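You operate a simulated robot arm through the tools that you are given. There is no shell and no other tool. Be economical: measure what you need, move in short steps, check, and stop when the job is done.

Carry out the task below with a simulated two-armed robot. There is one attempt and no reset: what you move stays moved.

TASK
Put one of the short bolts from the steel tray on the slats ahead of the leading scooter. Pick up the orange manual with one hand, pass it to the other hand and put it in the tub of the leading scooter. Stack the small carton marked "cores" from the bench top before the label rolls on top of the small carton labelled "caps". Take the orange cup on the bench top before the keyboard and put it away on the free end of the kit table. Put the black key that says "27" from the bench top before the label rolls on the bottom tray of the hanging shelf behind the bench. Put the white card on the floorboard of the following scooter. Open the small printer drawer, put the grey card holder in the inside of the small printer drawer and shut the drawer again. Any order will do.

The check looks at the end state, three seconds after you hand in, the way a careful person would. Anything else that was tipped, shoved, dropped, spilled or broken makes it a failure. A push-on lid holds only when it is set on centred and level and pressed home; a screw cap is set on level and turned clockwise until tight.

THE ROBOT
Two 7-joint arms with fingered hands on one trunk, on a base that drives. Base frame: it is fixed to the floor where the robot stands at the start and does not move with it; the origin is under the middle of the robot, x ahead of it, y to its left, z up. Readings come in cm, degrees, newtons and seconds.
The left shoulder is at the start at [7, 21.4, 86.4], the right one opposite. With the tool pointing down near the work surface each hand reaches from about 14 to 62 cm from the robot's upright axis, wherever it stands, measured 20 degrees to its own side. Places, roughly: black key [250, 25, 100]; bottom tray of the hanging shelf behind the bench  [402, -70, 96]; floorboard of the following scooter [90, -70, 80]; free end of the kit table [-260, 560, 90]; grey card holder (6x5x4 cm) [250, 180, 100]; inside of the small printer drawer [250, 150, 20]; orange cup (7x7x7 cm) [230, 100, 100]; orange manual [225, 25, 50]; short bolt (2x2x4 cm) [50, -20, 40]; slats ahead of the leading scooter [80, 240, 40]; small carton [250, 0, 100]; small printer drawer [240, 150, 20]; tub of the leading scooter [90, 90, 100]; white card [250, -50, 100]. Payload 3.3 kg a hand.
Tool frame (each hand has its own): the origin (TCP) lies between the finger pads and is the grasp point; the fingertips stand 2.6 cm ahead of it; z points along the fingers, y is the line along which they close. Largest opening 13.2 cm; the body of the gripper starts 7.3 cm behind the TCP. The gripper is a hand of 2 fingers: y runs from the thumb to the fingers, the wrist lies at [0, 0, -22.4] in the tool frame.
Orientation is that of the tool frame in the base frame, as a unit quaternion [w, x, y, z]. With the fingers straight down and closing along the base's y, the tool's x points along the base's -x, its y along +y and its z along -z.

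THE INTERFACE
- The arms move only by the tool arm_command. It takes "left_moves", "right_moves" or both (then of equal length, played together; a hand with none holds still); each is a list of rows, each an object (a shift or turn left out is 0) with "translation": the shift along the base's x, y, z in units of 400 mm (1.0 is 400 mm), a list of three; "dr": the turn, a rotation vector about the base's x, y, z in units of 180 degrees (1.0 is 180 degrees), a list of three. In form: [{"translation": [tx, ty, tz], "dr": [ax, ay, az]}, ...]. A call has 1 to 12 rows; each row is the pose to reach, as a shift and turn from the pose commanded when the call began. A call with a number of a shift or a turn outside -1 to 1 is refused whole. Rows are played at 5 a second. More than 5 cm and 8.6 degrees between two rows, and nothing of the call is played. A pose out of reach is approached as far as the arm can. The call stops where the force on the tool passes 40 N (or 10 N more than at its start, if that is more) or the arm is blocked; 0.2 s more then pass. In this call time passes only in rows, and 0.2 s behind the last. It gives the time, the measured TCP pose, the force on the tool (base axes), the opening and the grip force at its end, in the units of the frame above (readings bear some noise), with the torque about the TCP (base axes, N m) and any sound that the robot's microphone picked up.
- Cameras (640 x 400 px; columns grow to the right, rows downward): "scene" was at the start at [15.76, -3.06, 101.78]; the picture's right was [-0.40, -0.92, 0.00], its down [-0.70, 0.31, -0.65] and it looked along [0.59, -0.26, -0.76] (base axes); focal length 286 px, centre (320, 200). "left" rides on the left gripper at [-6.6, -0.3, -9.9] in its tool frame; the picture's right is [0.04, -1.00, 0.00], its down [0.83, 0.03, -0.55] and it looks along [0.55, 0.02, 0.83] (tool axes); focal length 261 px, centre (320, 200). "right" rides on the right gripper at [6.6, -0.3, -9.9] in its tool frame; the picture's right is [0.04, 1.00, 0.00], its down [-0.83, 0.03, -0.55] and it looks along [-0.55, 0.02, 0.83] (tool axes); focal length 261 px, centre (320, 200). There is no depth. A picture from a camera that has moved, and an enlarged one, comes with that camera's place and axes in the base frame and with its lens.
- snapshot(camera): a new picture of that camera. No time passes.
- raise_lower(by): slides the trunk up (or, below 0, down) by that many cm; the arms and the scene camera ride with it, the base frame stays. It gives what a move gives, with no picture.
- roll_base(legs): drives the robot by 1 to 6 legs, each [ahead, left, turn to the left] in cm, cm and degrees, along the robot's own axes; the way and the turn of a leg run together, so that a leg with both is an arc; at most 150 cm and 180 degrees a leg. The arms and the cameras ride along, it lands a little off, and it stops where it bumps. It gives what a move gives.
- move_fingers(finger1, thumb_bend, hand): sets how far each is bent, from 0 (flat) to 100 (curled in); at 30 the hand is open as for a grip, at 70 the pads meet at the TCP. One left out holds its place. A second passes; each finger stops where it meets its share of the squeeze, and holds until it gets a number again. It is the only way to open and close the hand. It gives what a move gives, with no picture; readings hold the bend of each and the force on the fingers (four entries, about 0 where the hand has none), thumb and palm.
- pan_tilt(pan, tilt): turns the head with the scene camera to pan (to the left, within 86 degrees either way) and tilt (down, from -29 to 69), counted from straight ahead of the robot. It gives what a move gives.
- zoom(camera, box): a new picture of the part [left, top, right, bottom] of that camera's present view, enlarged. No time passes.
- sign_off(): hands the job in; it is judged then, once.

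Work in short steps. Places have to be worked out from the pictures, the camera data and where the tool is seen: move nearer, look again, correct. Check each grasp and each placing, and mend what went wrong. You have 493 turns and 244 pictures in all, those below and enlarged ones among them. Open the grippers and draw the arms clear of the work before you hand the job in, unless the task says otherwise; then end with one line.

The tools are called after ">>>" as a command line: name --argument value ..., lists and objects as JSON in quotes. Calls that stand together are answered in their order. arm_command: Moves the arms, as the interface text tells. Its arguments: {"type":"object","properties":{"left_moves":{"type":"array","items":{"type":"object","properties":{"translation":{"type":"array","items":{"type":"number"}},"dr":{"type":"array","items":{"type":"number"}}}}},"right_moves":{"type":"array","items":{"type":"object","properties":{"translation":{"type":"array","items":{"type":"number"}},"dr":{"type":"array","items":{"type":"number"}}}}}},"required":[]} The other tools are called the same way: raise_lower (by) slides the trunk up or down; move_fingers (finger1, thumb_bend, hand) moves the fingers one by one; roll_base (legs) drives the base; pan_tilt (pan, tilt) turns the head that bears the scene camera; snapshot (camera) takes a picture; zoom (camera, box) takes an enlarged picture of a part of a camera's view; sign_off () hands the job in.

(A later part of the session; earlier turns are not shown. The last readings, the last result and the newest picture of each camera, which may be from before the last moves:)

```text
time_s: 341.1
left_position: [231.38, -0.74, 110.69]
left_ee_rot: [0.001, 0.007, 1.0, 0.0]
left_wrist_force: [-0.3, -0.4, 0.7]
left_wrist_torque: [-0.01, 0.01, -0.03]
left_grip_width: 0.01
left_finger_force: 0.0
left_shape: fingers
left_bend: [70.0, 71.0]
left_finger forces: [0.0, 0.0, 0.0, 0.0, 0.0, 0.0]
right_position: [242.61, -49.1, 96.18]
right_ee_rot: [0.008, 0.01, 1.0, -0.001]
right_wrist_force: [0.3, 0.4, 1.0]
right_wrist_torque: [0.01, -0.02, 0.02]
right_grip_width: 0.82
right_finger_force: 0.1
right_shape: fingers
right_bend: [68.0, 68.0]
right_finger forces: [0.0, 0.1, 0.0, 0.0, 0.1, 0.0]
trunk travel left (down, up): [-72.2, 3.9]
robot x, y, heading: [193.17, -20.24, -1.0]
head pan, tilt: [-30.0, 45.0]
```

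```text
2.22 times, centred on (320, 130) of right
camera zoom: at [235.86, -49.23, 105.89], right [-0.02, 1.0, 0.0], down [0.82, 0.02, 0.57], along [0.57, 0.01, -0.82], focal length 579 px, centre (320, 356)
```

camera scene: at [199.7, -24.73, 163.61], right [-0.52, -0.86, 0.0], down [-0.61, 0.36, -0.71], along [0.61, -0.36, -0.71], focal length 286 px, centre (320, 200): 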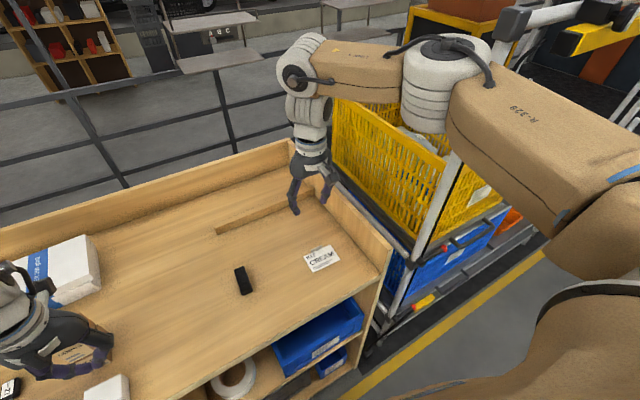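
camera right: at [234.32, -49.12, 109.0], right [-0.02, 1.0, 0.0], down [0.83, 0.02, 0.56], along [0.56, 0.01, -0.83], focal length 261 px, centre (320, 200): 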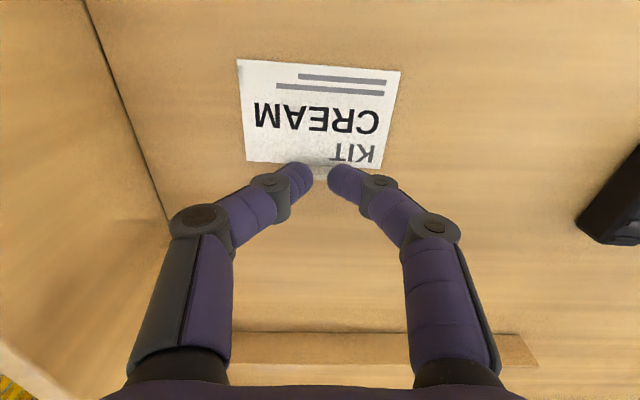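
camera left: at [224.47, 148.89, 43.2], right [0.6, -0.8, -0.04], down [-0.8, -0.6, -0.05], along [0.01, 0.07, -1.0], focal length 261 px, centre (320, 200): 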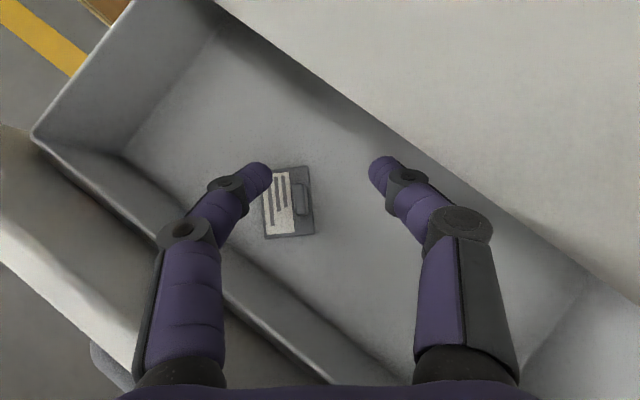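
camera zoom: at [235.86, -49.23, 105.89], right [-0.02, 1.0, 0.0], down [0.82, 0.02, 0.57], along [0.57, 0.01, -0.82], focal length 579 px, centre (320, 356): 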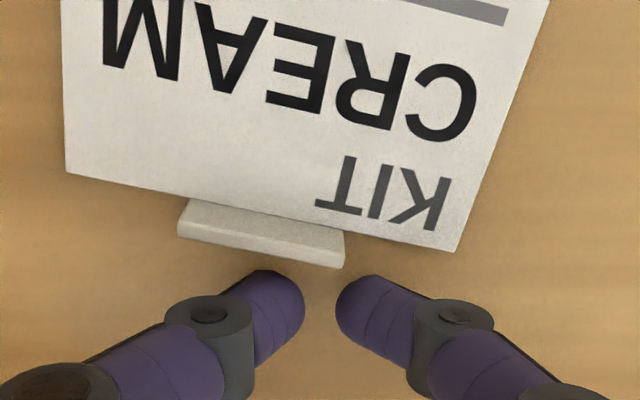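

The fingers touched the bench and nudged the card; the tab is now at ≈[240.8,-50.4], yawed −12°. I raise, turn and reposition.

>>> arm_command --right_moves '[{"translation": [0, 0, 0.06], "dr": [0, 0, -0.02]}, {"translation": [-0.03, -0.02, 0.09], "dr": [0, 0, -0.045]}, {"translation": [-0.045, -0.033, 0.08], "dr": [0, 0, -0.067]}]'

>>> move_fingers --hand "right" --finger1 56 --thumb_bend 56

>>> zoom --camera "right" --box '[220, 40, 420, 220]'

```text
time_s: 341.9
left_position: [231.33, -0.7, 110.66]
left_ee_rot: [0.0, 0.008, 1.0, -0.001]
left_wrist_force: [0.2, 0.2, 0.3]
left_wrist_torque: [0.01, 0.0, -0.02]
left_grip_width: 0.03
left_finger_force: 0.0
left_shape: fingers
left_bend: [70.0, 71.0]
left_finger forces: [0.0, 0.1, 0.0, 0.1, 0.0, 0.0]
right_position: [240.79, -50.43, 99.41]
right_ee_rot: [0.008, 0.116, 0.993, -0.001]
right_wrist_force: [0.9, 0.4, -0.5]
right_wrist_torque: [0.06, -0.03, -0.01]
right_grip_width: 0.8
right_finger_force: 0.0
right_shape: fingers
right_bend: [68.0, 68.0]
right_finger forces: [0.0, 0.0, 0.0, 0.0, 0.1, 0.0]
trunk travel left (down, up): [-72.2, 3.9]
robot x, y, heading: [193.15, -20.71, -0.8]
head pan, tilt: [-30.0, 45.0]
```

```text
time_s: 342.9
left_position: [231.45, -0.72, 110.65]
left_ee_rot: [0.001, 0.008, 1.0, 0.001]
left_wrist_force: [-0.3, 1.1, 0.4]
left_wrist_torque: [0.0, -0.03, 0.03]
left_grip_width: 0.01
left_finger_force: 0.1
left_shape: fingers
left_bend: [70.0, 71.0]
left_finger forces: [0.1, 0.1, 0.0, 0.0, 0.1, 0.1]
right_position: [240.74, -50.47, 99.44]
right_ee_rot: [0.008, 0.116, 0.993, -0.001]
right_wrist_force: [0.2, 0.5, 0.0]
right_wrist_torque: [0.0, -0.02, -0.02]
right_grip_width: 4.56
right_finger_force: 0.1
right_shape: fingers
right_bend: [56.0, 56.0]
right_finger forces: [0.0, 0.0, 0.1, 0.0, 0.1, 0.0]
trunk travel left (down, up): [-72.2, 3.9]
robot x, y, heading: [192.92, -20.66, -1.1]
head pan, tilt: [-30.0, 45.0]
```

```text
2.22 times, centred on (320, 130) of right
camera zoom: at [234.12, -49.14, 109.08], right [0.19, 0.98, 0.0], down [0.81, -0.16, 0.57], along [0.56, -0.11, -0.82], focal length 579 px, centre (320, 356)
```

zoom: 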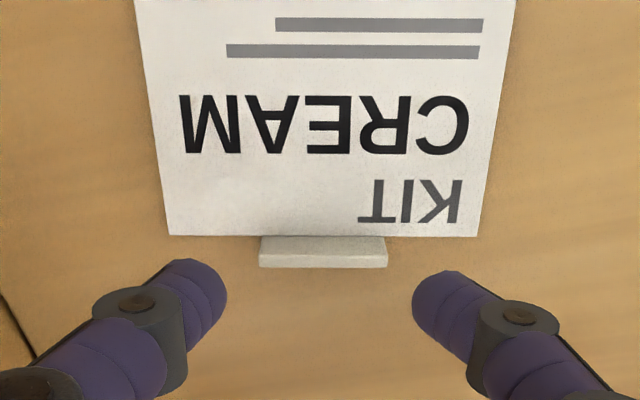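

Aligned. I descend to z≈96.8 and close on the tab.

>>> arm_command --right_moves '[{"translation": [0, 0, -0.04]}, {"translation": [0, 0, -0.065]}]'

>>> move_fingers --hand "right" --finger1 70 --thumb_bend 70

>>> zoom --camera "right" --box '[220, 40, 420, 220]'

```text
time_s: 343.5
left_position: [231.42, -0.64, 110.49]
left_ee_rot: [0.0, 0.008, 1.0, 0.0]
left_wrist_force: [0.5, 0.6, -0.4]
left_wrist_torque: [0.0, -0.01, -0.01]
left_grip_width: 0.0
left_finger_force: 0.1
left_shape: fingers
left_bend: [70.0, 71.0]
left_finger forces: [0.0, 0.1, 0.1, 0.0, 0.0, 0.1]
right_position: [240.67, -50.45, 96.83]
right_ee_rot: [0.007, 0.116, 0.993, -0.002]
right_wrist_force: [0.1, -0.4, 0.2]
right_wrist_torque: [0.02, -0.02, 0.01]
right_grip_width: 4.56
right_finger_force: 0.0
right_shape: fingers
right_bend: [56.0, 56.0]
right_finger forces: [0.1, 0.1, 0.0, 0.1, 0.0, 0.0]
trunk travel left (down, up): [-72.2, 3.9]
robot x, y, heading: [193.02, -20.58, -1.1]
head pan, tilt: [-30.0, 45.0]
```

```text
time_s: 344.5
left_position: [231.3, -0.77, 110.46]
left_ee_rot: [-0.001, 0.008, 1.0, 0.0]
left_wrist_force: [-0.3, -0.6, 0.9]
left_wrist_torque: [0.01, 0.0, 0.02]
left_grip_width: 0.01
left_finger_force: 0.0
left_shape: fingers
left_bend: [70.0, 71.0]
left_finger forces: [0.0, 0.1, 0.0, 0.0, 0.1, 0.0]
right_position: [240.8, -50.47, 96.87]
right_ee_rot: [0.008, 0.114, 0.993, 0.0]
right_wrist_force: [0.3, -0.8, -0.5]
right_wrist_torque: [0.02, 0.0, 0.02]
right_grip_width: 3.2
right_finger_force: 9.7
right_shape: fingers
right_bend: [59.0, 65.0]
right_finger forces: [9.7, 0.0, 0.0, 0.0, 9.6, 0.0]
trunk travel left (down, up): [-72.2, 3.9]
robot x, y, heading: [192.89, -20.47, -1.0]
head pan, tilt: [-30.0, 45.0]
```

```text
2.22 times, centred on (320, 130) of right
camera zoom: at [234.15, -49.2, 106.48], right [0.19, 0.98, 0.0], down [0.81, -0.16, 0.57], along [0.56, -0.11, -0.82], focal length 579 px, centre (320, 356)
```

zoom: 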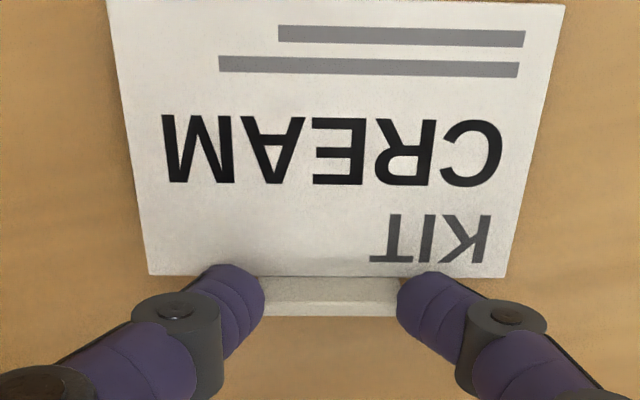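

Gripped (3.2 cm). I firm the squeeze slightly, lift, and check the hold.

>>> move_fingers --hand "right" --finger1 73 --thumb_bend 75

>>> arm_command --right_moves '[{"translation": [0, 0, 0.1]}, {"translation": [0, 0, 0.2]}, {"translation": [0, 0, 0.3]}, {"translation": [0, 0, 0.4]}]'

>>> zoom --camera "right" --box '[160, 0, 480, 240]'

```text
time_s: 345.5
left_position: [231.36, -0.69, 110.58]
left_ee_rot: [0.001, 0.008, 1.0, 0.001]
left_wrist_force: [0.0, -0.3, 0.4]
left_wrist_torque: [-0.01, -0.01, 0.04]
left_grip_width: 0.02
left_finger_force: 0.0
left_shape: fingers
left_bend: [70.0, 71.0]
left_finger forces: [0.0, 0.1, 0.0, 0.0, 0.0, 0.0]
right_position: [240.62, -50.52, 96.79]
right_ee_rot: [0.007, 0.115, 0.993, 0.0]
right_wrist_force: [0.4, 0.7, 0.3]
right_wrist_torque: [-0.01, -0.03, 0.02]
right_grip_width: 3.15
right_finger_force: 14.6
right_shape: fingers
right_bend: [60.0, 68.0]
right_finger forces: [14.5, 0.0, 0.0, 0.0, 14.6, 0.0]
trunk travel left (down, up): [-72.2, 3.9]
robot x, y, heading: [192.86, -20.53, -1.1]
head pan, tilt: [-30.0, 45.0]
```

```text
time_s: 346.5
left_position: [231.38, -0.69, 110.54]
left_ee_rot: [0.001, 0.008, 1.0, -0.001]
left_wrist_force: [-0.4, 0.4, 0.1]
left_wrist_torque: [0.0, 0.0, 0.02]
left_grip_width: 0.0
left_finger_force: 0.0
left_shape: fingers
left_bend: [70.0, 71.0]
left_finger forces: [0.0, 0.1, 0.0, 0.1, 0.0, 0.0]
right_position: [240.68, -50.19, 113.32]
right_ee_rot: [0.008, 0.115, 0.993, -0.001]
right_wrist_force: [-0.2, 0.0, 0.3]
right_wrist_torque: [-0.01, 0.0, 0.01]
right_grip_width: 3.14
right_finger_force: 14.9
right_shape: fingers
right_bend: [60.0, 68.0]
right_finger forces: [14.3, 0.0, 0.0, 0.0, 14.3, 0.0]
trunk travel left (down, up): [-72.2, 3.9]
robot x, y, heading: [192.76, -20.87, -1.3]
head pan, tilt: [-30.0, 45.0]
```

```text
1.67 times, centred on (320, 120) of right
camera zoom: at [234.11, -49.07, 122.9], right [0.19, 0.98, 0.0], down [0.81, -0.16, 0.57], along [0.56, -0.11, -0.82], focal length 434 px, centre (320, 333)
```

zoom: 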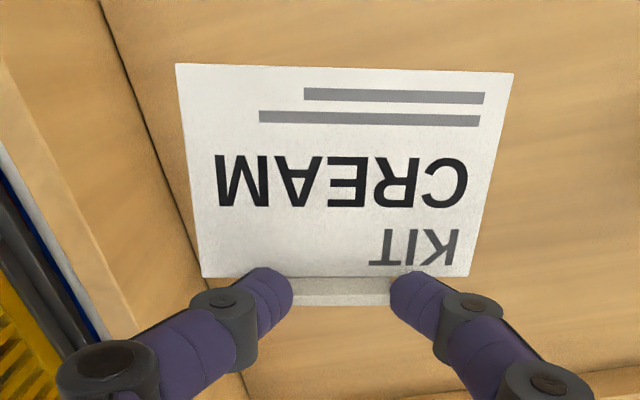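

Card lifted. I back off to x≈165, y≈0 and tuck both hands for turning.

>>> roll_base --legs '[[-28, 20, 1]]'

>>> raise_lower --by 3.5

>>> arm_command --left_moves '[{"translation": [-0.06, 0.02, 0.06]}, {"translation": [-0.12, 0.04, 0.12]}, {"translation": [-0.18, 0.06, 0.18]}, {"translation": [-0.25, 0.08, 0.22]}, {"translation": [-0.3, 0.1, 0.26]}]' --right_moves '[{"translation": [-0.1, 0.0, 0.03]}, {"translation": [-0.2, 0.0, 0.06]}, {"translation": [-0.3, 0.0, 0.09]}, {"translation": [-0.4, 0.0, 0.12]}, {"translation": [-0.5, 0.0, 0.15]}]'

>>> pan_tilt --pan 0 --tilt 40

>>> snapshot --camera "scene"

```text
time_s: 348.8
left_position: [203.27, 20.4, 110.62]
left_ee_rot: [0.001, 0.003, 1.0, 0.0]
left_wrist_force: [0.4, 0.4, 0.3]
left_wrist_torque: [-0.03, -0.03, -0.02]
left_grip_width: 0.0
left_finger_force: 0.0
left_shape: fingers
left_bend: [70.0, 71.0]
left_finger forces: [0.0, 0.0, 0.1, 0.0, 0.0, 0.0]
right_position: [213.12, -29.16, 113.19]
right_ee_rot: [0.008, 0.111, 0.994, -0.001]
right_wrist_force: [0.3, -0.3, -1.0]
right_wrist_torque: [-0.03, -0.03, -0.01]
right_grip_width: 3.15
right_finger_force: 14.3
right_shape: fingers
right_bend: [60.0, 68.0]
right_finger forces: [14.2, 0.0, 0.1, 0.0, 14.4, 0.1]
trunk travel left (down, up): [-72.2, 3.9]
robot x, y, heading: [165.18, -0.33, -0.6]
head pan, tilt: [-30.0, 45.0]
```

```text
time_s: 349.6
left_position: [203.37, 20.45, 113.96]
left_ee_rot: [-0.001, 0.004, 1.0, 0.0]
left_wrist_force: [-0.1, -0.7, -0.1]
left_wrist_torque: [0.04, 0.02, 0.03]
left_grip_width: 0.01
left_finger_force: 0.1
left_shape: fingers
left_bend: [70.0, 71.0]
left_finger forces: [0.1, 0.1, 0.0, 0.0, 0.1, 0.0]
right_position: [213.26, -29.2, 116.63]
right_ee_rot: [0.008, 0.111, 0.994, 0.001]
right_wrist_force: [0.6, -0.6, -0.5]
right_wrist_torque: [-0.03, -0.05, -0.01]
right_grip_width: 3.15
right_finger_force: 14.2
right_shape: fingers
right_bend: [60.0, 68.0]
right_finger forces: [14.3, 0.1, 0.0, 0.1, 14.3, 0.0]
trunk travel left (down, up): [-75.7, 0.4]
robot x, y, heading: [165.43, 0.17, -0.9]
head pan, tilt: [-30.0, 45.0]
```

```text
time_s: 350.8
left_position: [191.24, 24.79, 124.6]
left_ee_rot: [0.001, 0.004, 1.0, 0.001]
left_wrist_force: [0.5, -0.8, 1.1]
left_wrist_torque: [0.0, -0.02, 0.0]
left_grip_width: 0.0
left_finger_force: 0.1
left_shape: fingers
left_bend: [70.0, 71.0]
left_finger forces: [0.0, 0.1, 0.0, 0.0, 0.0, 0.1]
right_position: [193.18, -29.35, 122.75]
right_ee_rot: [0.009, 0.112, 0.994, 0.0]
right_wrist_force: [-0.2, 0.2, -0.7]
right_wrist_torque: [-0.03, -0.03, 0.0]
right_grip_width: 3.12
right_finger_force: 14.1
right_shape: fingers
right_bend: [61.0, 68.0]
right_finger forces: [14.1, 0.1, 0.1, 0.1, 14.1, 0.0]
trunk travel left (down, up): [-75.7, 0.4]
robot x, y, heading: [165.42, 0.42, -0.6]
head pan, tilt: [-30.0, 45.0]
```

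```text
time_s: 351.7
left_position: [191.35, 24.56, 124.62]
left_ee_rot: [0.001, 0.003, 1.0, 0.0]
left_wrist_force: [0.0, -0.2, -0.3]
left_wrist_torque: [0.02, -0.03, 0.01]
left_grip_width: 0.03
left_finger_force: 0.0
left_shape: fingers
left_bend: [70.0, 71.0]
left_finger forces: [0.1, 0.0, 0.0, 0.1, 0.0, 0.0]
right_position: [193.5, -29.36, 122.78]
right_ee_rot: [0.008, 0.11, 0.994, 0.0]
right_wrist_force: [1.3, -0.4, 0.8]
right_wrist_torque: [-0.01, -0.05, -0.03]
right_grip_width: 3.13
right_finger_force: 13.9
right_shape: fingers
right_bend: [61.0, 68.0]
right_finger forces: [14.1, 0.0, 0.0, 0.0, 14.1, 0.1]
trunk travel left (down, up): [-75.7, 0.4]
robot x, y, heading: [165.02, 0.35, -0.6]
head pan, tilt: [0.0, 40.0]
```

```text
97 pictures are left
camera scene: at [174.72, 0.16, 164.38], right [-0.01, -1.0, 0.0], down [-0.64, 0.01, -0.77], along [0.77, -0.01, -0.64], focal length 286 px, centre (320, 200)
```

scene: 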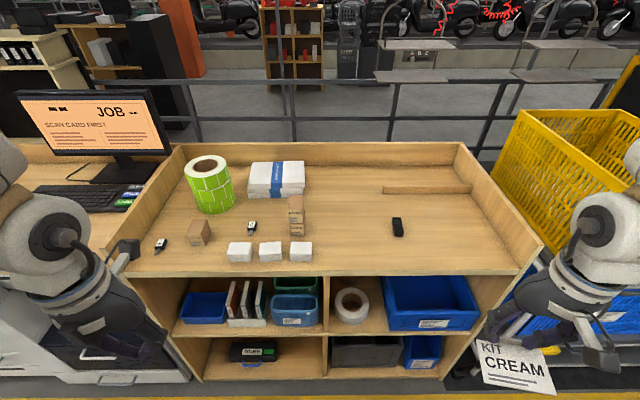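

The card is held. I turn around to face the line.

>>> roll_base --legs '[[0, 0, 90], [0, 0, 90.6]]'

>>> pan_tilt --pan 25 --tilt 35

>>> snapshot --camera "scene"

```text
time_s: 359.8
left_position: [139.37, -24.7, 124.61]
left_ee_rot: [0.0, 1.0, 0.006, 0.0]
left_wrist_force: [0.4, 0.3, 0.1]
left_wrist_torque: [0.03, -0.02, 0.0]
left_grip_width: 0.0
left_finger_force: 0.1
left_shape: fingers
left_bend: [70.0, 71.0]
left_finger forces: [0.0, 0.0, 0.0, 0.0, 0.0, 0.1]
right_position: [136.21, 29.23, 122.69]
right_ee_rot: [0.0, 0.995, -0.101, -0.008]
right_wrist_force: [-0.2, 0.2, 0.4]
right_wrist_torque: [-0.01, -0.02, -0.02]
right_grip_width: 3.11
right_finger_force: 14.1
right_shape: fingers
right_bend: [61.0, 68.0]
right_finger forces: [14.0, 0.0, 0.0, 0.0, 14.0, 0.0]
trunk travel left (down, up): [-75.7, 0.4]
robot x, y, heading: [165.24, 0.65, -179.4]
head pan, tilt: [0.0, 40.0]
```

```text
time_s: 360.7
left_position: [139.23, -24.71, 124.61]
left_ee_rot: [0.0, 1.0, 0.006, 0.0]
left_wrist_force: [0.0, -0.2, -0.8]
left_wrist_torque: [-0.01, 0.02, 0.02]
left_grip_width: 0.0
left_finger_force: 0.1
left_shape: fingers
left_bend: [70.0, 71.0]
left_finger forces: [0.1, 0.0, 0.0, 0.1, 0.0, 0.1]
right_position: [136.27, 29.17, 122.64]
right_ee_rot: [0.0, 0.995, -0.1, -0.009]
right_wrist_force: [-0.2, -0.3, 0.4]
right_wrist_torque: [0.0, 0.01, 0.0]
right_grip_width: 3.15
right_finger_force: 14.0
right_shape: fingers
right_bend: [61.0, 68.0]
right_finger forces: [14.0, 0.0, 0.1, 0.0, 13.9, 0.1]
trunk travel left (down, up): [-75.7, 0.4]
robot x, y, heading: [165.13, -0.17, -179.4]
head pan, tilt: [25.0, 35.0]
```

```text
96 pictures are left
camera scene: at [156.27, -3.53, 165.13], right [-0.43, 0.9, 0.0], down [0.52, 0.25, -0.82], along [-0.74, -0.35, -0.57], focal length 286 px, centre (320, 200)
```

scene: 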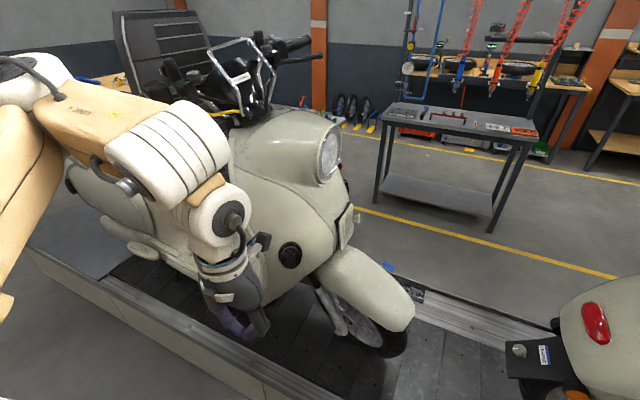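

I back to x≈182 and move along to y≈-95, opposite the floorboard.

>>> roll_base --legs '[[-16, 0, -0.6], [0, 95, 0]]'

>>> pan_tilt --pan -15 --tilt 35

>>> snapshot --camera "scene"

```text
time_s: 366.7
left_position: [156.95, -119.76, 124.64]
left_ee_rot: [-0.001, 1.0, 0.012, 0.0]
left_wrist_force: [-1.1, 0.1, 0.0]
left_wrist_torque: [-0.01, 0.02, 0.0]
left_grip_width: 0.02
left_finger_force: 0.1
left_shape: fingers
left_bend: [70.0, 71.0]
left_finger forces: [0.0, 0.1, 0.0, 0.1, 0.1, 0.0]
right_position: [153.09, -65.95, 122.69]
right_ee_rot: [0.0, 0.996, -0.094, -0.008]
right_wrist_force: [0.3, 0.5, -0.1]
right_wrist_torque: [-0.02, 0.02, -0.02]
right_grip_width: 3.09
right_finger_force: 13.6
right_shape: fingers
right_bend: [61.0, 68.0]
right_finger forces: [14.0, 0.0, 0.0, 0.0, 13.9, 0.0]
trunk travel left (down, up): [-75.7, 0.4]
robot x, y, heading: [182.57, -94.53, -178.7]
head pan, tilt: [25.0, 35.0]
```

```text
time_s: 367.7
left_position: [156.9, -119.72, 124.54]
left_ee_rot: [-0.001, 1.0, 0.013, 0.001]
left_wrist_force: [0.4, -0.3, -0.1]
left_wrist_torque: [0.01, -0.01, 0.02]
left_grip_width: 0.0
left_finger_force: 0.0
left_shape: fingers
left_bend: [70.0, 71.0]
left_finger forces: [0.0, 0.1, 0.0, 0.0, 0.0, 0.1]
right_position: [153.16, -65.83, 122.63]
right_ee_rot: [0.0, 0.995, -0.095, -0.008]
right_wrist_force: [-0.1, 0.7, 0.0]
right_wrist_torque: [0.01, -0.02, 0.02]
right_grip_width: 3.13
right_finger_force: 13.8
right_shape: fingers
right_bend: [61.0, 68.0]
right_finger forces: [14.0, 0.0, 0.1, 0.1, 13.9, 0.1]
trunk travel left (down, up): [-75.7, 0.4]
robot x, y, heading: [182.66, -94.54, -178.5]
head pan, tilt: [-15.0, 35.0]
```

```text
95 pictures are left
camera scene: at [172.97, -92.38, 165.13], right [0.23, 0.97, 0.0], down [0.56, -0.13, -0.82], along [-0.8, 0.19, -0.57], focal length 286 px, centre (320, 200)
```

scene: 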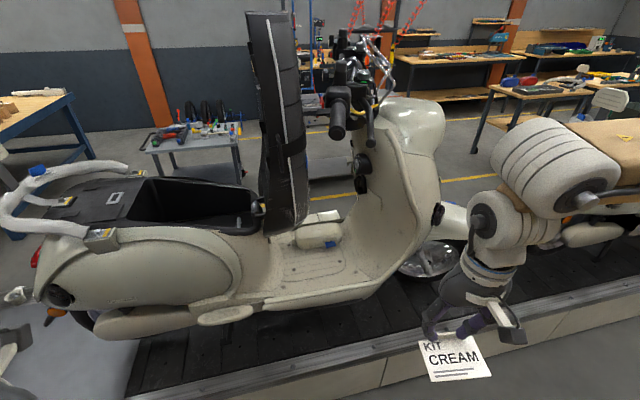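

I can see the floorboard around [95,-71,~78], under the handlebar. I lower the trunk, lift the left hand out of the way and drive to x≈152.

>>> raise_lower --by -28

>>> arm_command --left_moves '[{"translation": [0.03, 0.0, 0.1]}, {"translation": [0.05, 0.0, 0.2]}, {"translation": [0.08, 0.0, 0.3]}]'

>>> roll_base --legs '[[30, 0, -1.3]]'

>>> snapshot --camera "scene"

```text
time_s: 370.6
left_position: [156.95, -119.75, 96.57]
left_ee_rot: [-0.001, 1.0, 0.012, -0.001]
left_wrist_force: [0.2, 0.4, 0.2]
left_wrist_torque: [0.0, 0.03, 0.03]
left_grip_width: 0.0
left_finger_force: 0.0
left_shape: fingers
left_bend: [70.0, 71.0]
left_finger forces: [0.0, 0.0, 0.0, 0.1, 0.0, 0.1]
right_position: [153.24, -65.83, 94.64]
right_ee_rot: [0.0, 0.996, -0.094, -0.008]
right_wrist_force: [0.6, -0.4, -0.6]
right_wrist_torque: [0.01, -0.03, -0.01]
right_grip_width: 3.14
right_finger_force: 14.2
right_shape: fingers
right_bend: [61.0, 68.0]
right_finger forces: [14.0, 0.0, 0.0, 0.0, 14.0, 0.1]
trunk travel left (down, up): [-47.7, 28.4]
robot x, y, heading: [182.44, -94.51, -178.6]
head pan, tilt: [-15.0, 35.0]
```

```text
time_s: 371.4
left_position: [159.93, -119.69, 108.48]
left_ee_rot: [0.0, 1.0, 0.013, 0.001]
left_wrist_force: [0.2, 0.0, 0.0]
left_wrist_torque: [0.0, -0.02, 0.01]
left_grip_width: 0.0
left_finger_force: 0.1
left_shape: fingers
left_bend: [70.0, 71.0]
left_finger forces: [0.0, 0.0, 0.0, 0.0, 0.1, 0.0]
left hand out of reach, approached as far as the arm can: row 1
right_position: [152.99, -65.98, 94.68]
right_ee_rot: [0.0, 0.996, -0.094, -0.008]
right_wrist_force: [-0.6, -1.2, -0.4]
right_wrist_torque: [0.03, -0.01, 0.01]
right_grip_width: 3.12
right_finger_force: 13.8
right_shape: fingers
right_bend: [61.0, 68.0]
right_finger forces: [14.0, 0.0, 0.0, 0.1, 14.0, 0.0]
trunk travel left (down, up): [-47.7, 28.4]
robot x, y, heading: [182.54, -94.56, -178.4]
head pan, tilt: [-15.0, 35.0]
```

```text
time_s: 373.4
left_position: [129.1, -119.37, 108.47]
left_ee_rot: [-0.001, 1.0, -0.002, 0.0]
left_wrist_force: [0.4, -0.8, -0.9]
left_wrist_torque: [0.0, -0.03, 0.02]
left_grip_width: 0.0
left_finger_force: 0.0
left_shape: fingers
left_bend: [70.0, 71.0]
left_finger forces: [0.0, 0.0, 0.0, 0.0, 0.0, 0.0]
right_position: [123.83, -65.4, 94.68]
right_ee_rot: [0.0, 0.994, -0.109, -0.008]
right_wrist_force: [-0.7, -0.1, -0.8]
right_wrist_torque: [0.01, -0.02, -0.01]
right_grip_width: 3.12
right_finger_force: 13.9
right_shape: fingers
right_bend: [61.0, 68.0]
right_finger forces: [14.0, 0.0, 0.1, 0.0, 14.0, 0.0]
trunk travel left (down, up): [-47.7, 28.4]
robot x, y, heading: [152.33, -95.11, 179.8]
head pan, tilt: [-15.0, 35.0]
```

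```text
94 pictures are left
camera scene: at [142.03, -92.37, 137.09], right [0.26, 0.96, 0.0], down [0.55, -0.15, -0.82], along [-0.79, 0.22, -0.57], focal length 286 px, centre (320, 200)
```

scene: 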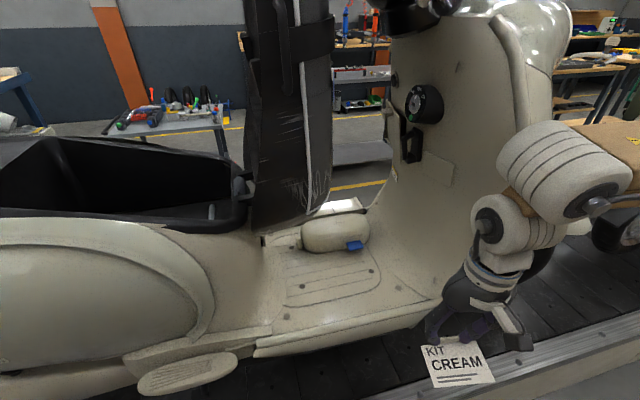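

The floorboard is at z≈63. I lower the trunk 18 cm and extend the right hand forward with a 25° pitch, in small steps.

>>> raise_lower --by -17

>>> arm_command --right_moves '[{"translation": [-0.1, -0.02, 0.0], "dr": [0, 0.03, 0]}, {"translation": [-0.2, -0.04, 0.0], "dr": [0, 0.06, 0]}, {"translation": [-0.3, -0.06, 0.0], "dr": [0, 0.09, 0]}, {"translation": [-0.4, -0.08, 0.0], "dr": [0, 0.11, 0]}, {"translation": [-0.5, -0.1, 0.0], "dr": [0, 0.13, 0]}]'

>>> snapshot --camera "scene"

```text
time_s: 375.3
left_position: [128.66, -119.37, 90.66]
left_ee_rot: [-0.001, 1.0, -0.001, 0.02]
left_wrist_force: [-0.4, 0.6, -0.4]
left_wrist_torque: [-0.02, 0.01, 0.01]
left_grip_width: 0.0
left_finger_force: 0.1
left_shape: fingers
left_bend: [70.0, 71.0]
left_finger forces: [0.1, 0.0, 0.1, 0.0, 0.0, 0.0]
right_position: [123.94, -65.34, 77.73]
right_ee_rot: [0.0, 0.994, -0.108, -0.009]
right_wrist_force: [0.3, -0.1, -0.2]
right_wrist_torque: [-0.02, 0.01, -0.03]
right_grip_width: 3.14
right_finger_force: 14.0
right_shape: fingers
right_bend: [61.0, 68.0]
right_finger forces: [14.0, 0.0, 0.0, 0.0, 14.0, 0.1]
trunk travel left (down, up): [-30.7, 45.4]
robot x, y, heading: [152.45, -94.71, 179.8]
head pan, tilt: [-15.0, 35.0]
```

```text
time_s: 376.3
left_position: [128.71, -119.28, 90.59]
left_ee_rot: [0.0, 1.0, -0.001, 0.02]
left_wrist_force: [-0.4, 0.0, -0.2]
left_wrist_torque: [0.01, -0.01, 0.01]
left_grip_width: 0.01
left_finger_force: 0.0
left_shape: fingers
left_bend: [70.0, 71.0]
left_finger forces: [0.1, 0.1, 0.1, 0.1, 0.0, 0.0]
right_position: [110.58, -68.39, 76.93]
right_ee_rot: [0.017, 0.984, -0.098, -0.15]
right_wrist_force: [16.6, -1.9, 5.5]
right_wrist_torque: [-0.2, -0.25, 0.47]
right_grip_width: 3.12
right_finger_force: 24.0
right_shape: fingers
right_bend: [67.0, 67.0]
right_finger forces: [31.5, 0.1, 0.1, 0.0, 15.7, 0.1]
trunk travel left (down, up): [-30.7, 45.4]
robot x, y, heading: [152.66, -94.51, 179.9]
head pan, tilt: [-15.0, 35.0]
stopped in row 4 (right hand): the force on the tool passed its limit at 62 N (the readings are from after the stop); the commanded pose is now the measured one
```

```text
93 pictures are left
camera scene: at [139.81, -92.35, 119.98], right [0.26, 0.96, 0.0], down [0.55, -0.15, -0.82], along [-0.79, 0.22, -0.57], focal length 286 px, centre (320, 200)
```

scene: 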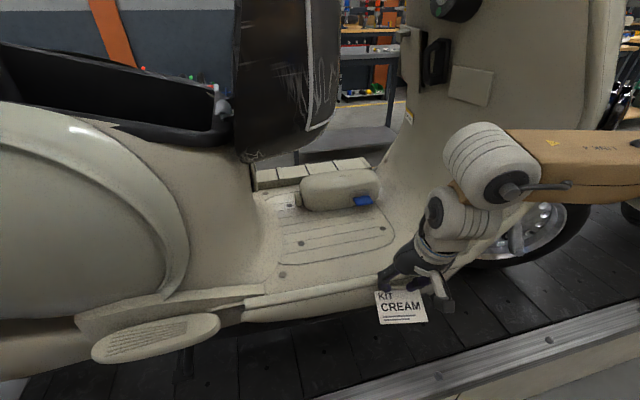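

The fingers hit the side of the floorboard — its top is nearer z≈80. I pull back, rise to z≈93, then extend again.

>>> arm_command --right_moves '[{"translation": [0.06, 0, 0.03]}, {"translation": [0.1, 0, 0.13]}, {"translation": [0.1, 0, 0.24]}, {"translation": [0.1, 0, 0.35]}, {"translation": [0.1, 0, 0.42]}]'

>>> snapshot --camera "right"

```text
time_s: 377.5
left_position: [128.76, -119.27, 90.54]
left_ee_rot: [-0.001, 1.0, -0.001, 0.021]
left_wrist_force: [-0.1, -0.1, 0.1]
left_wrist_torque: [-0.01, -0.02, 0.02]
left_grip_width: 0.0
left_finger_force: 0.1
left_shape: fingers
left_bend: [70.0, 71.0]
left_finger forces: [0.0, 0.0, 0.0, 0.1, 0.1, 0.0]
right_position: [114.42, -68.42, 93.78]
right_ee_rot: [0.016, 0.983, -0.1, -0.153]
right_wrist_force: [0.0, -0.4, 0.2]
right_wrist_torque: [-0.02, 0.01, -0.02]
right_grip_width: 3.15
right_finger_force: 14.4
right_shape: fingers
right_bend: [64.0, 68.0]
right_finger forces: [13.8, 0.0, 0.0, 0.0, 13.8, 0.0]
trunk travel left (down, up): [-30.7, 45.4]
robot x, y, heading: [152.05, -94.91, 179.7]
head pan, tilt: [-15.0, 35.0]
```

```text
92 pictures are left
camera right: at [123.56, -69.45, 101.12], right [-0.15, -0.99, 0.05], down [-0.62, 0.14, 0.78], along [-0.77, 0.09, -0.63], focal length 261 px, centre (320, 200)
```

right: 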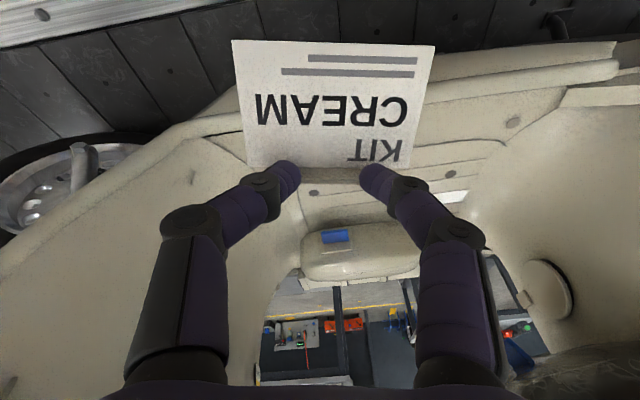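

Now I see the floorboard well; target TCP ≈[99,-74]. I extend over it at this height.

>>> arm_command --right_moves '[{"translation": [-0.1, -0.035, 0.0]}, {"translation": [-0.2, -0.07, 0.0]}, {"translation": [-0.3, -0.105, 0.0]}, {"translation": [-0.385, -0.13, 0.0]}]'

>>> snapshot --camera "right"

```text
time_s: 378.5
left_position: [128.7, -119.37, 90.63]
left_ee_rot: [-0.001, 1.0, -0.002, 0.021]
left_wrist_force: [0.1, 0.0, 0.4]
left_wrist_torque: [0.0, 0.02, -0.04]
left_grip_width: 0.02
left_finger_force: 0.0
left_shape: fingers
left_bend: [70.0, 71.0]
left_finger forces: [0.1, 0.0, 0.0, 0.1, 0.0, 0.0]
right_position: [98.96, -73.39, 93.92]
right_ee_rot: [0.016, 0.983, -0.1, -0.153]
right_wrist_force: [0.5, 0.0, -0.6]
right_wrist_torque: [-0.01, -0.01, 0.02]
right_grip_width: 3.14
right_finger_force: 14.0
right_shape: fingers
right_bend: [64.0, 68.0]
right_finger forces: [13.7, 0.1, 0.0, 0.0, 13.8, 0.1]
trunk travel left (down, up): [-30.7, 45.4]
robot x, y, heading: [152.44, -94.89, 180.1]
head pan, tilt: [-15.0, 35.0]
```

```text
91 pictures are left
camera right: at [108.02, -74.44, 101.26], right [-0.15, -0.99, 0.05], down [-0.62, 0.13, 0.78], along [-0.77, 0.09, -0.63], focal length 261 px, centre (320, 200)
```

right: 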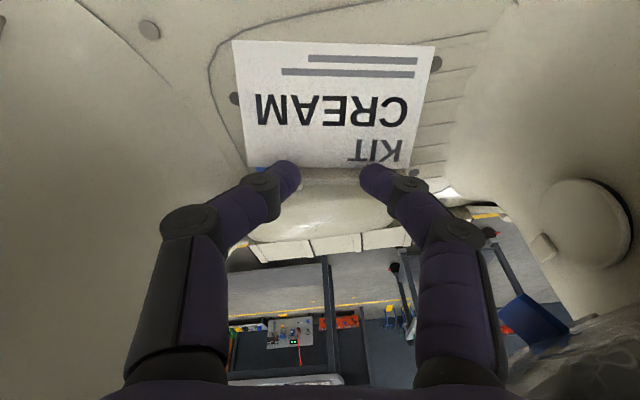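

Clear of the battery box. I lower in small steps until contact.

>>> arm_command --right_moves '[{"translation": [0, 0, -0.06]}, {"translation": [0, 0, -0.12]}, {"translation": [0, 0, -0.18]}, {"translation": [0, 0, -0.22]}]'

>>> snapshot --camera "scene"

```text
time_s: 379.5
left_position: [128.68, -119.28, 90.63]
left_ee_rot: [-0.002, 1.0, -0.002, 0.021]
left_wrist_force: [0.2, 1.0, -0.7]
left_wrist_torque: [-0.02, -0.03, 0.0]
left_grip_width: 0.02
left_finger_force: 0.1
left_shape: fingers
left_bend: [70.0, 71.0]
left_finger forces: [0.1, 0.1, 0.0, 0.0, 0.0, 0.0]
right_position: [98.8, -73.59, 85.05]
right_ee_rot: [0.017, 0.983, -0.1, -0.154]
right_wrist_force: [0.1, 0.0, -0.3]
right_wrist_torque: [-0.01, 0.0, -0.02]
right_grip_width: 3.15
right_finger_force: 13.7
right_shape: fingers
right_bend: [64.0, 68.0]
right_finger forces: [13.8, 0.0, 0.0, 0.1, 13.8, 0.0]
trunk travel left (down, up): [-30.7, 45.4]
robot x, y, heading: [152.26, -94.62, 179.6]
head pan, tilt: [-15.0, 35.0]
```

```text
90 pictures are left
camera scene: at [139.71, -92.35, 119.97], right [0.26, 0.96, 0.0], down [0.55, -0.15, -0.82], along [-0.79, 0.22, -0.57], focal length 286 px, centre (320, 200)
```

scene: 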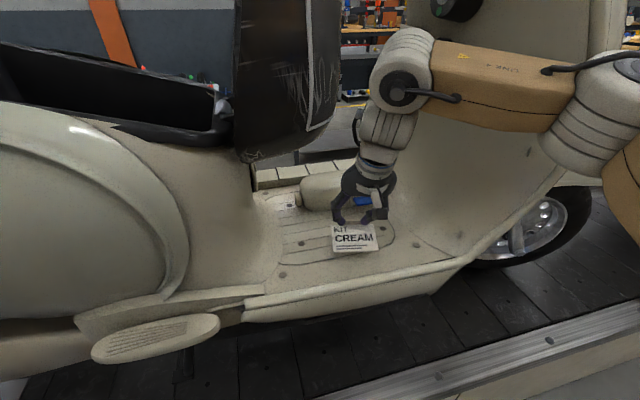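

>>> arm_command --right_moves '[{"translation": [0, 0, -0.025]}, {"translation": [0, 0, -0.05]}]'

>>> arm_command --right_moves '[{"translation": [0, 0, -0.025]}]'

>>> arm_command --right_moves '[{"translation": [0, 0, -0.025]}]'

>>> zoom --camera "scene" --box '[260, 160, 460, 290]'

```text
time_s: 380.1
left_position: [128.7, -119.36, 90.69]
left_ee_rot: [-0.001, 1.0, -0.002, 0.021]
left_wrist_force: [-0.1, 0.8, 0.1]
left_wrist_torque: [0.02, -0.01, -0.01]
left_grip_width: 0.02
left_finger_force: 0.0
left_shape: fingers
left_bend: [70.0, 71.0]
left_finger forces: [0.0, 0.0, 0.0, 0.0, 0.0, 0.0]
right_position: [98.8, -73.6, 83.02]
right_ee_rot: [0.017, 0.983, -0.1, -0.154]
right_wrist_force: [-0.6, 0.0, -0.2]
right_wrist_torque: [-0.05, 0.01, 0.02]
right_grip_width: 3.13
right_finger_force: 13.9
right_shape: fingers
right_bend: [64.0, 68.0]
right_finger forces: [13.8, 0.0, 0.0, 0.1, 13.8, 0.0]
trunk travel left (down, up): [-30.7, 45.4]
robot x, y, heading: [152.17, -94.98, 179.6]
head pan, tilt: [-15.0, 35.0]
```

```text
time_s: 380.5
left_position: [128.75, -119.31, 90.72]
left_ee_rot: [0.0, 1.0, -0.002, 0.021]
left_wrist_force: [0.5, 0.5, -0.6]
left_wrist_torque: [0.02, -0.02, 0.02]
left_grip_width: 0.0
left_finger_force: 0.0
left_shape: fingers
left_bend: [70.0, 71.0]
left_finger forces: [0.1, 0.1, 0.0, 0.0, 0.0, 0.1]
right_position: [99.01, -73.61, 82.08]
right_ee_rot: [0.017, 0.983, -0.1, -0.154]
right_wrist_force: [0.3, 0.9, -0.6]
right_wrist_torque: [0.0, 0.01, -0.01]
right_grip_width: 3.15
right_finger_force: 13.8
right_shape: fingers
right_bend: [64.0, 68.0]
right_finger forces: [14.0, 0.1, 0.0, 0.0, 14.0, 0.0]
trunk travel left (down, up): [-30.7, 45.4]
robot x, y, heading: [152.32, -94.55, 179.8]
head pan, tilt: [-15.0, 35.0]
```

```text
time_s: 380.9
left_position: [128.7, -119.32, 90.62]
left_ee_rot: [-0.001, 1.0, -0.002, 0.021]
left_wrist_force: [0.0, 0.0, -0.1]
left_wrist_torque: [-0.01, 0.0, -0.02]
left_grip_width: 0.0
left_finger_force: 0.0
left_shape: fingers
left_bend: [70.0, 71.0]
left_finger forces: [0.1, 0.1, 0.0, 0.0, 0.0, 0.0]
right_position: [98.86, -73.57, 81.01]
right_ee_rot: [0.016, 0.983, -0.101, -0.154]
right_wrist_force: [0.4, 0.3, 0.4]
right_wrist_torque: [0.02, -0.04, 0.0]
right_grip_width: 3.12
right_finger_force: 13.9
right_shape: fingers
right_bend: [64.0, 68.0]
right_finger forces: [13.9, 0.0, 0.1, 0.0, 13.8, 0.0]
trunk travel left (down, up): [-30.7, 45.4]
robot x, y, heading: [152.56, -95.01, 179.8]
head pan, tilt: [-15.0, 35.0]
```

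```text
3.08 times, centred on (360, 225) of scene
camera zoom: at [139.72, -92.35, 119.97], right [0.26, 0.96, 0.0], down [0.55, -0.15, -0.82], along [-0.79, 0.22, -0.57], focal length 879 px, centre (197, 123)
```

zoom: 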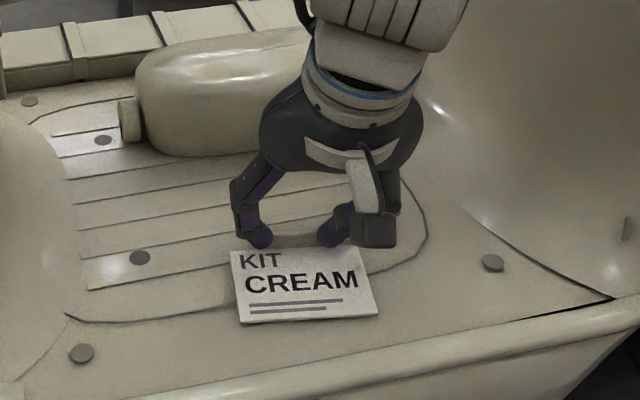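

>>> arm_command --right_moves '[{"translation": [0, 0, -0.025]}]'

>>> arm_command --right_moves '[{"translation": [0, 0, -0.025]}]'

>>> arm_command --right_moves '[{"translation": [0, 0, -0.025]}]'

```text
time_s: 381.3
left_position: [128.83, -119.26, 90.62]
left_ee_rot: [0.0, 1.0, -0.002, 0.02]
left_wrist_force: [-0.2, 0.0, 0.5]
left_wrist_torque: [-0.02, 0.04, 0.03]
left_grip_width: 0.0
left_finger_force: 0.1
left_shape: fingers
left_bend: [70.0, 71.0]
left_finger forces: [0.0, 0.0, 0.0, 0.0, 0.0, 0.0]
right_position: [98.95, -73.44, 80.3]
right_ee_rot: [0.016, 0.982, -0.101, -0.157]
right_wrist_force: [0.6, 3.8, 21.3]
right_wrist_torque: [0.4, 0.03, 0.04]
right_grip_width: 3.09
right_finger_force: 23.6
right_shape: fingers
right_bend: [63.0, 69.0]
right_finger forces: [15.7, 0.0, 0.1, 0.1, 31.8, 0.0]
trunk travel left (down, up): [-30.7, 45.4]
robot x, y, heading: [152.36, -94.9, 179.9]
head pan, tilt: [-15.0, 35.0]
```

```text
time_s: 381.6
left_position: [128.85, -119.29, 90.73]
left_ee_rot: [-0.001, 1.0, -0.002, 0.02]
left_wrist_force: [-1.2, 0.1, -0.3]
left_wrist_torque: [0.02, 0.01, 0.02]
left_grip_width: 0.0
left_finger_force: 0.1
left_shape: fingers
left_bend: [70.0, 71.0]
left_finger forces: [0.0, 0.0, 0.1, 0.1, 0.0, 0.0]
right_position: [98.79, -73.41, 80.15]
right_ee_rot: [0.016, 0.982, -0.102, -0.16]
right_wrist_force: [7.6, 3.5, 22.1]
right_wrist_torque: [0.26, -0.15, -0.04]
right_grip_width: 3.09
right_finger_force: 26.2
right_shape: fingers
right_bend: [63.0, 71.0]
right_finger forces: [16.0, 0.0, 0.0, 0.0, 35.4, 0.0]
trunk travel left (down, up): [-30.7, 45.4]
robot x, y, heading: [152.25, -94.61, 179.6]
head pan, tilt: [-15.0, 35.0]
stopped in row 1 (right hand): the force on the tool passed its limit at 47 N (the readings are from after the stop); the commanded pose is now the measured one
```

```text
time_s: 382.0
left_position: [128.87, -119.26, 90.65]
left_ee_rot: [-0.001, 1.0, -0.003, 0.02]
left_wrist_force: [0.1, 0.9, 0.6]
left_wrist_torque: [-0.01, -0.03, 0.0]
left_grip_width: 0.02
left_finger_force: 0.1
left_shape: fingers
left_bend: [70.0, 71.0]
left_finger forces: [0.1, 0.1, 0.0, 0.1, 0.1, 0.0]
right_position: [98.52, -73.44, 80.12]
right_ee_rot: [0.017, 0.981, -0.103, -0.165]
right_wrist_force: [6.1, 2.8, 22.5]
right_wrist_torque: [0.27, -0.11, -0.05]
right_grip_width: 3.13
right_finger_force: 28.0
right_shape: fingers
right_bend: [63.0, 71.0]
right_finger forces: [16.5, 0.0, 0.0, 0.1, 38.3, 0.0]
trunk travel left (down, up): [-30.7, 45.4]
robot x, y, heading: [152.48, -94.91, 179.5]
head pan, tilt: [-15.0, 35.0]
stopped in row 1 (right hand): the force on the tool passed its limit at 47 N (the readings are from after the stop); the commanded pose is now the measured one
```

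On the floorboard. I ease up slightly, release and lift away, then check.

>>> arm_command --right_moves '[{"translation": [0, 0, 0.015]}]'

>>> move_fingers --hand "right" --finger1 52 --thumb_bend 58

>>> arm_command --right_moves '[{"translation": [0, 0, 0.1]}, {"translation": [0, 0, 0.2]}, {"translation": [0.04, 0, 0.3]}, {"translation": [0.14, 0.02, 0.33]}, {"translation": [0.25, 0.05, 0.35]}, {"translation": [0.36, 0.07, 0.35]}]'

>>> snapshot --camera "scene"

```text
time_s: 382.4
left_position: [128.58, -119.29, 90.54]
left_ee_rot: [0.0, 1.0, -0.002, 0.021]
left_wrist_force: [0.8, 0.7, -0.3]
left_wrist_torque: [0.01, 0.03, -0.01]
left_grip_width: 0.0
left_finger_force: 0.1
left_shape: fingers
left_bend: [70.0, 71.0]
left_finger forces: [0.0, 0.1, 0.1, 0.1, 0.1, 0.0]
right_position: [98.8, -73.39, 80.42]
right_ee_rot: [0.017, 0.981, -0.102, -0.161]
right_wrist_force: [0.5, 0.0, 0.1]
right_wrist_torque: [0.0, -0.01, 0.02]
right_grip_width: 3.16
right_finger_force: 13.5
right_shape: fingers
right_bend: [63.0, 68.0]
right_finger forces: [13.8, 0.0, 0.0, 0.0, 13.5, 0.0]
trunk travel left (down, up): [-30.7, 45.4]
robot x, y, heading: [152.27, -94.93, 179.5]
head pan, tilt: [-15.0, 35.0]
```

```text
time_s: 383.4
left_position: [128.81, -119.29, 90.58]
left_ee_rot: [0.0, 1.0, -0.002, 0.021]
left_wrist_force: [0.5, -0.3, 0.0]
left_wrist_torque: [-0.01, 0.04, -0.01]
left_grip_width: 0.0
left_finger_force: 0.0
left_shape: fingers
left_bend: [70.0, 71.0]
left_finger forces: [0.1, 0.0, 0.0, 0.1, 0.0, 0.1]
right_position: [98.55, -73.51, 80.59]
right_ee_rot: [0.017, 0.981, -0.1, -0.164]
right_wrist_force: [-2.4, -2.5, 11.4]
right_wrist_torque: [0.19, 0.07, 0.04]
right_grip_width: 4.34
right_finger_force: 5.8
right_shape: fingers
right_bend: [52.0, 60.0]
right_finger forces: [0.0, 0.0, 0.1, 0.0, 12.3, 0.0]
trunk travel left (down, up): [-30.7, 45.4]
robot x, y, heading: [152.13, -94.73, 179.8]
head pan, tilt: [-15.0, 35.0]
```

```text
time_s: 384.8
left_position: [128.7, -119.24, 90.65]
left_ee_rot: [0.0, 1.0, -0.002, 0.02]
left_wrist_force: [-0.4, -0.8, 0.6]
left_wrist_torque: [0.01, -0.01, 0.0]
left_grip_width: 0.0
left_finger_force: 0.1
left_shape: fingers
left_bend: [70.0, 71.0]
left_finger forces: [0.0, 0.0, 0.0, 0.1, 0.0, 0.1]
right_position: [113.01, -70.35, 94.67]
right_ee_rot: [0.017, 0.981, -0.102, -0.164]
right_wrist_force: [0.5, 0.0, 0.1]
right_wrist_torque: [0.01, 0.02, 0.0]
right_grip_width: 5.07
right_finger_force: 0.1
right_shape: fingers
right_bend: [52.0, 57.0]
right_finger forces: [0.0, 0.0, 0.1, 0.0, 0.0, 0.0]
trunk travel left (down, up): [-30.7, 45.4]
robot x, y, heading: [152.51, -94.62, 179.7]
head pan, tilt: [-15.0, 35.0]
```

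```text
88 pictures are left
camera scene: at [139.78, -92.31, 119.97], right [0.26, 0.96, 0.0], down [0.55, -0.15, -0.82], along [-0.79, 0.22, -0.57], focal length 286 px, centre (320, 200)
```

scene: 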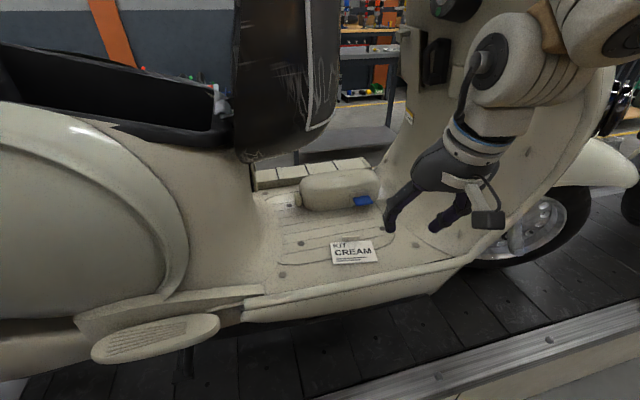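

The card lies on the floorboard. I back out, straighten the right hand, raise the trunk, return to y≈0 and turn to the bench.

>>> roll_base --legs '[[-30, 0, 0]]'

>>> raise_lower --by 38

>>> arm_command --right_moves '[{"translation": [0.06, 0.01, 0], "dr": [0.003, -0.026, 0.016]}, {"translation": [0.12, 0.02, 0], "dr": [0.006, -0.053, 0.033]}, {"translation": [0.18, 0.03, 0], "dr": [0.009, -0.08, 0.05]}, {"translation": [0.24, 0.04, 0], "dr": [0.011, -0.105, 0.065]}]'

>>> roll_base --legs '[[0, -98, 0], [14, 0, 0], [0, 0, 90], [0, 0, 90]]'

```text
time_s: 386.8
left_position: [159.27, -119.53, 90.61]
left_ee_rot: [0.0, 1.0, -0.001, 0.02]
left_wrist_force: [0.3, -0.7, -0.5]
left_wrist_torque: [0.01, -0.01, 0.0]
left_grip_width: 0.0
left_finger_force: 0.1
left_shape: fingers
left_bend: [70.0, 71.0]
left_finger forces: [0.0, 0.1, 0.1, 0.0, 0.1, 0.1]
right_position: [143.43, -70.6, 94.59]
right_ee_rot: [0.017, 0.981, -0.1, -0.162]
right_wrist_force: [-0.1, -0.6, 0.0]
right_wrist_torque: [0.0, -0.01, -0.01]
right_grip_width: 5.05
right_finger_force: 0.0
right_shape: fingers
right_bend: [52.0, 57.0]
right_finger forces: [0.0, 0.1, 0.1, 0.0, 0.1, 0.0]
trunk travel left (down, up): [-30.7, 45.4]
robot x, y, heading: [182.54, -95.28, 179.6]
head pan, tilt: [-15.0, 35.0]
```

```text
time_s: 390.5
left_position: [159.09, -119.58, 128.57]
left_ee_rot: [0.0, 1.0, 0.0, 0.021]
left_wrist_force: [-0.6, -0.5, -1.4]
left_wrist_torque: [0.0, -0.02, -0.05]
left_grip_width: 0.0
left_finger_force: 0.2
left_shape: fingers
left_bend: [70.0, 71.0]
left_finger forces: [0.0, 0.0, 0.0, 0.0, 0.0, 0.0]
right_position: [143.25, -70.58, 132.53]
right_ee_rot: [0.017, 0.981, -0.1, -0.163]
right_wrist_force: [0.4, -0.2, -0.3]
right_wrist_torque: [-0.02, -0.01, 0.03]
right_grip_width: 5.06
right_finger_force: 0.0
right_shape: fingers
right_bend: [52.0, 57.0]
right_finger forces: [0.0, 0.1, 0.0, 0.0, 0.0, 0.1]
trunk travel left (down, up): [-68.7, 7.4]
robot x, y, heading: [182.64, -94.64, 179.8]
head pan, tilt: [-15.0, 35.0]
```

```text
time_s: 391.5
left_position: [159.11, -119.52, 128.68]
left_ee_rot: [0.0, 1.0, -0.001, 0.02]
left_wrist_force: [0.4, 0.4, -0.9]
left_wrist_torque: [0.0, -0.06, 0.03]
left_grip_width: 0.01
left_finger_force: 0.1
left_shape: fingers
left_bend: [70.0, 71.0]
left_finger forces: [0.0, 0.1, 0.0, 0.0, 0.0, 0.1]
right_position: [152.97, -68.96, 132.65]
right_ee_rot: [-0.001, 1.0, 0.003, 0.002]
right_wrist_force: [0.8, 0.8, -0.1]
right_wrist_torque: [-0.03, 0.01, -0.02]
right_grip_width: 5.09
right_finger_force: 0.1
right_shape: fingers
right_bend: [52.0, 57.0]
right_finger forces: [0.0, 0.0, 0.0, 0.0, 0.0, 0.0]
trunk travel left (down, up): [-68.7, 7.4]
robot x, y, heading: [182.48, -95.07, 179.9]
head pan, tilt: [-15.0, 35.0]
```

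```text
time_s: 405.2
left_position: [192.59, 26.86, 128.62]
left_ee_rot: [-0.021, 0.003, 1.0, 0.0]
left_wrist_force: [-0.6, -0.2, 0.4]
left_wrist_torque: [0.0, 0.0, -0.02]
left_grip_width: 0.0
left_finger_force: 0.0
left_shape: fingers
left_bend: [70.0, 71.0]
left_finger forces: [0.0, 0.0, 0.0, 0.0, 0.1, 0.0]
right_position: [198.59, -23.74, 132.65]
right_ee_rot: [-0.002, 0.001, 1.0, 0.0]
right_wrist_force: [-0.5, 0.6, 0.3]
right_wrist_torque: [-0.02, -0.02, -0.01]
right_grip_width: 5.1
right_finger_force: 0.1
right_shape: fingers
right_bend: [52.0, 57.0]
right_finger forces: [0.0, 0.1, 0.1, 0.1, 0.1, 0.0]
trunk travel left (down, up): [-68.7, 7.4]
robot x, y, heading: [168.91, 2.19, -0.5]
head pan, tilt: [-15.0, 35.0]
```

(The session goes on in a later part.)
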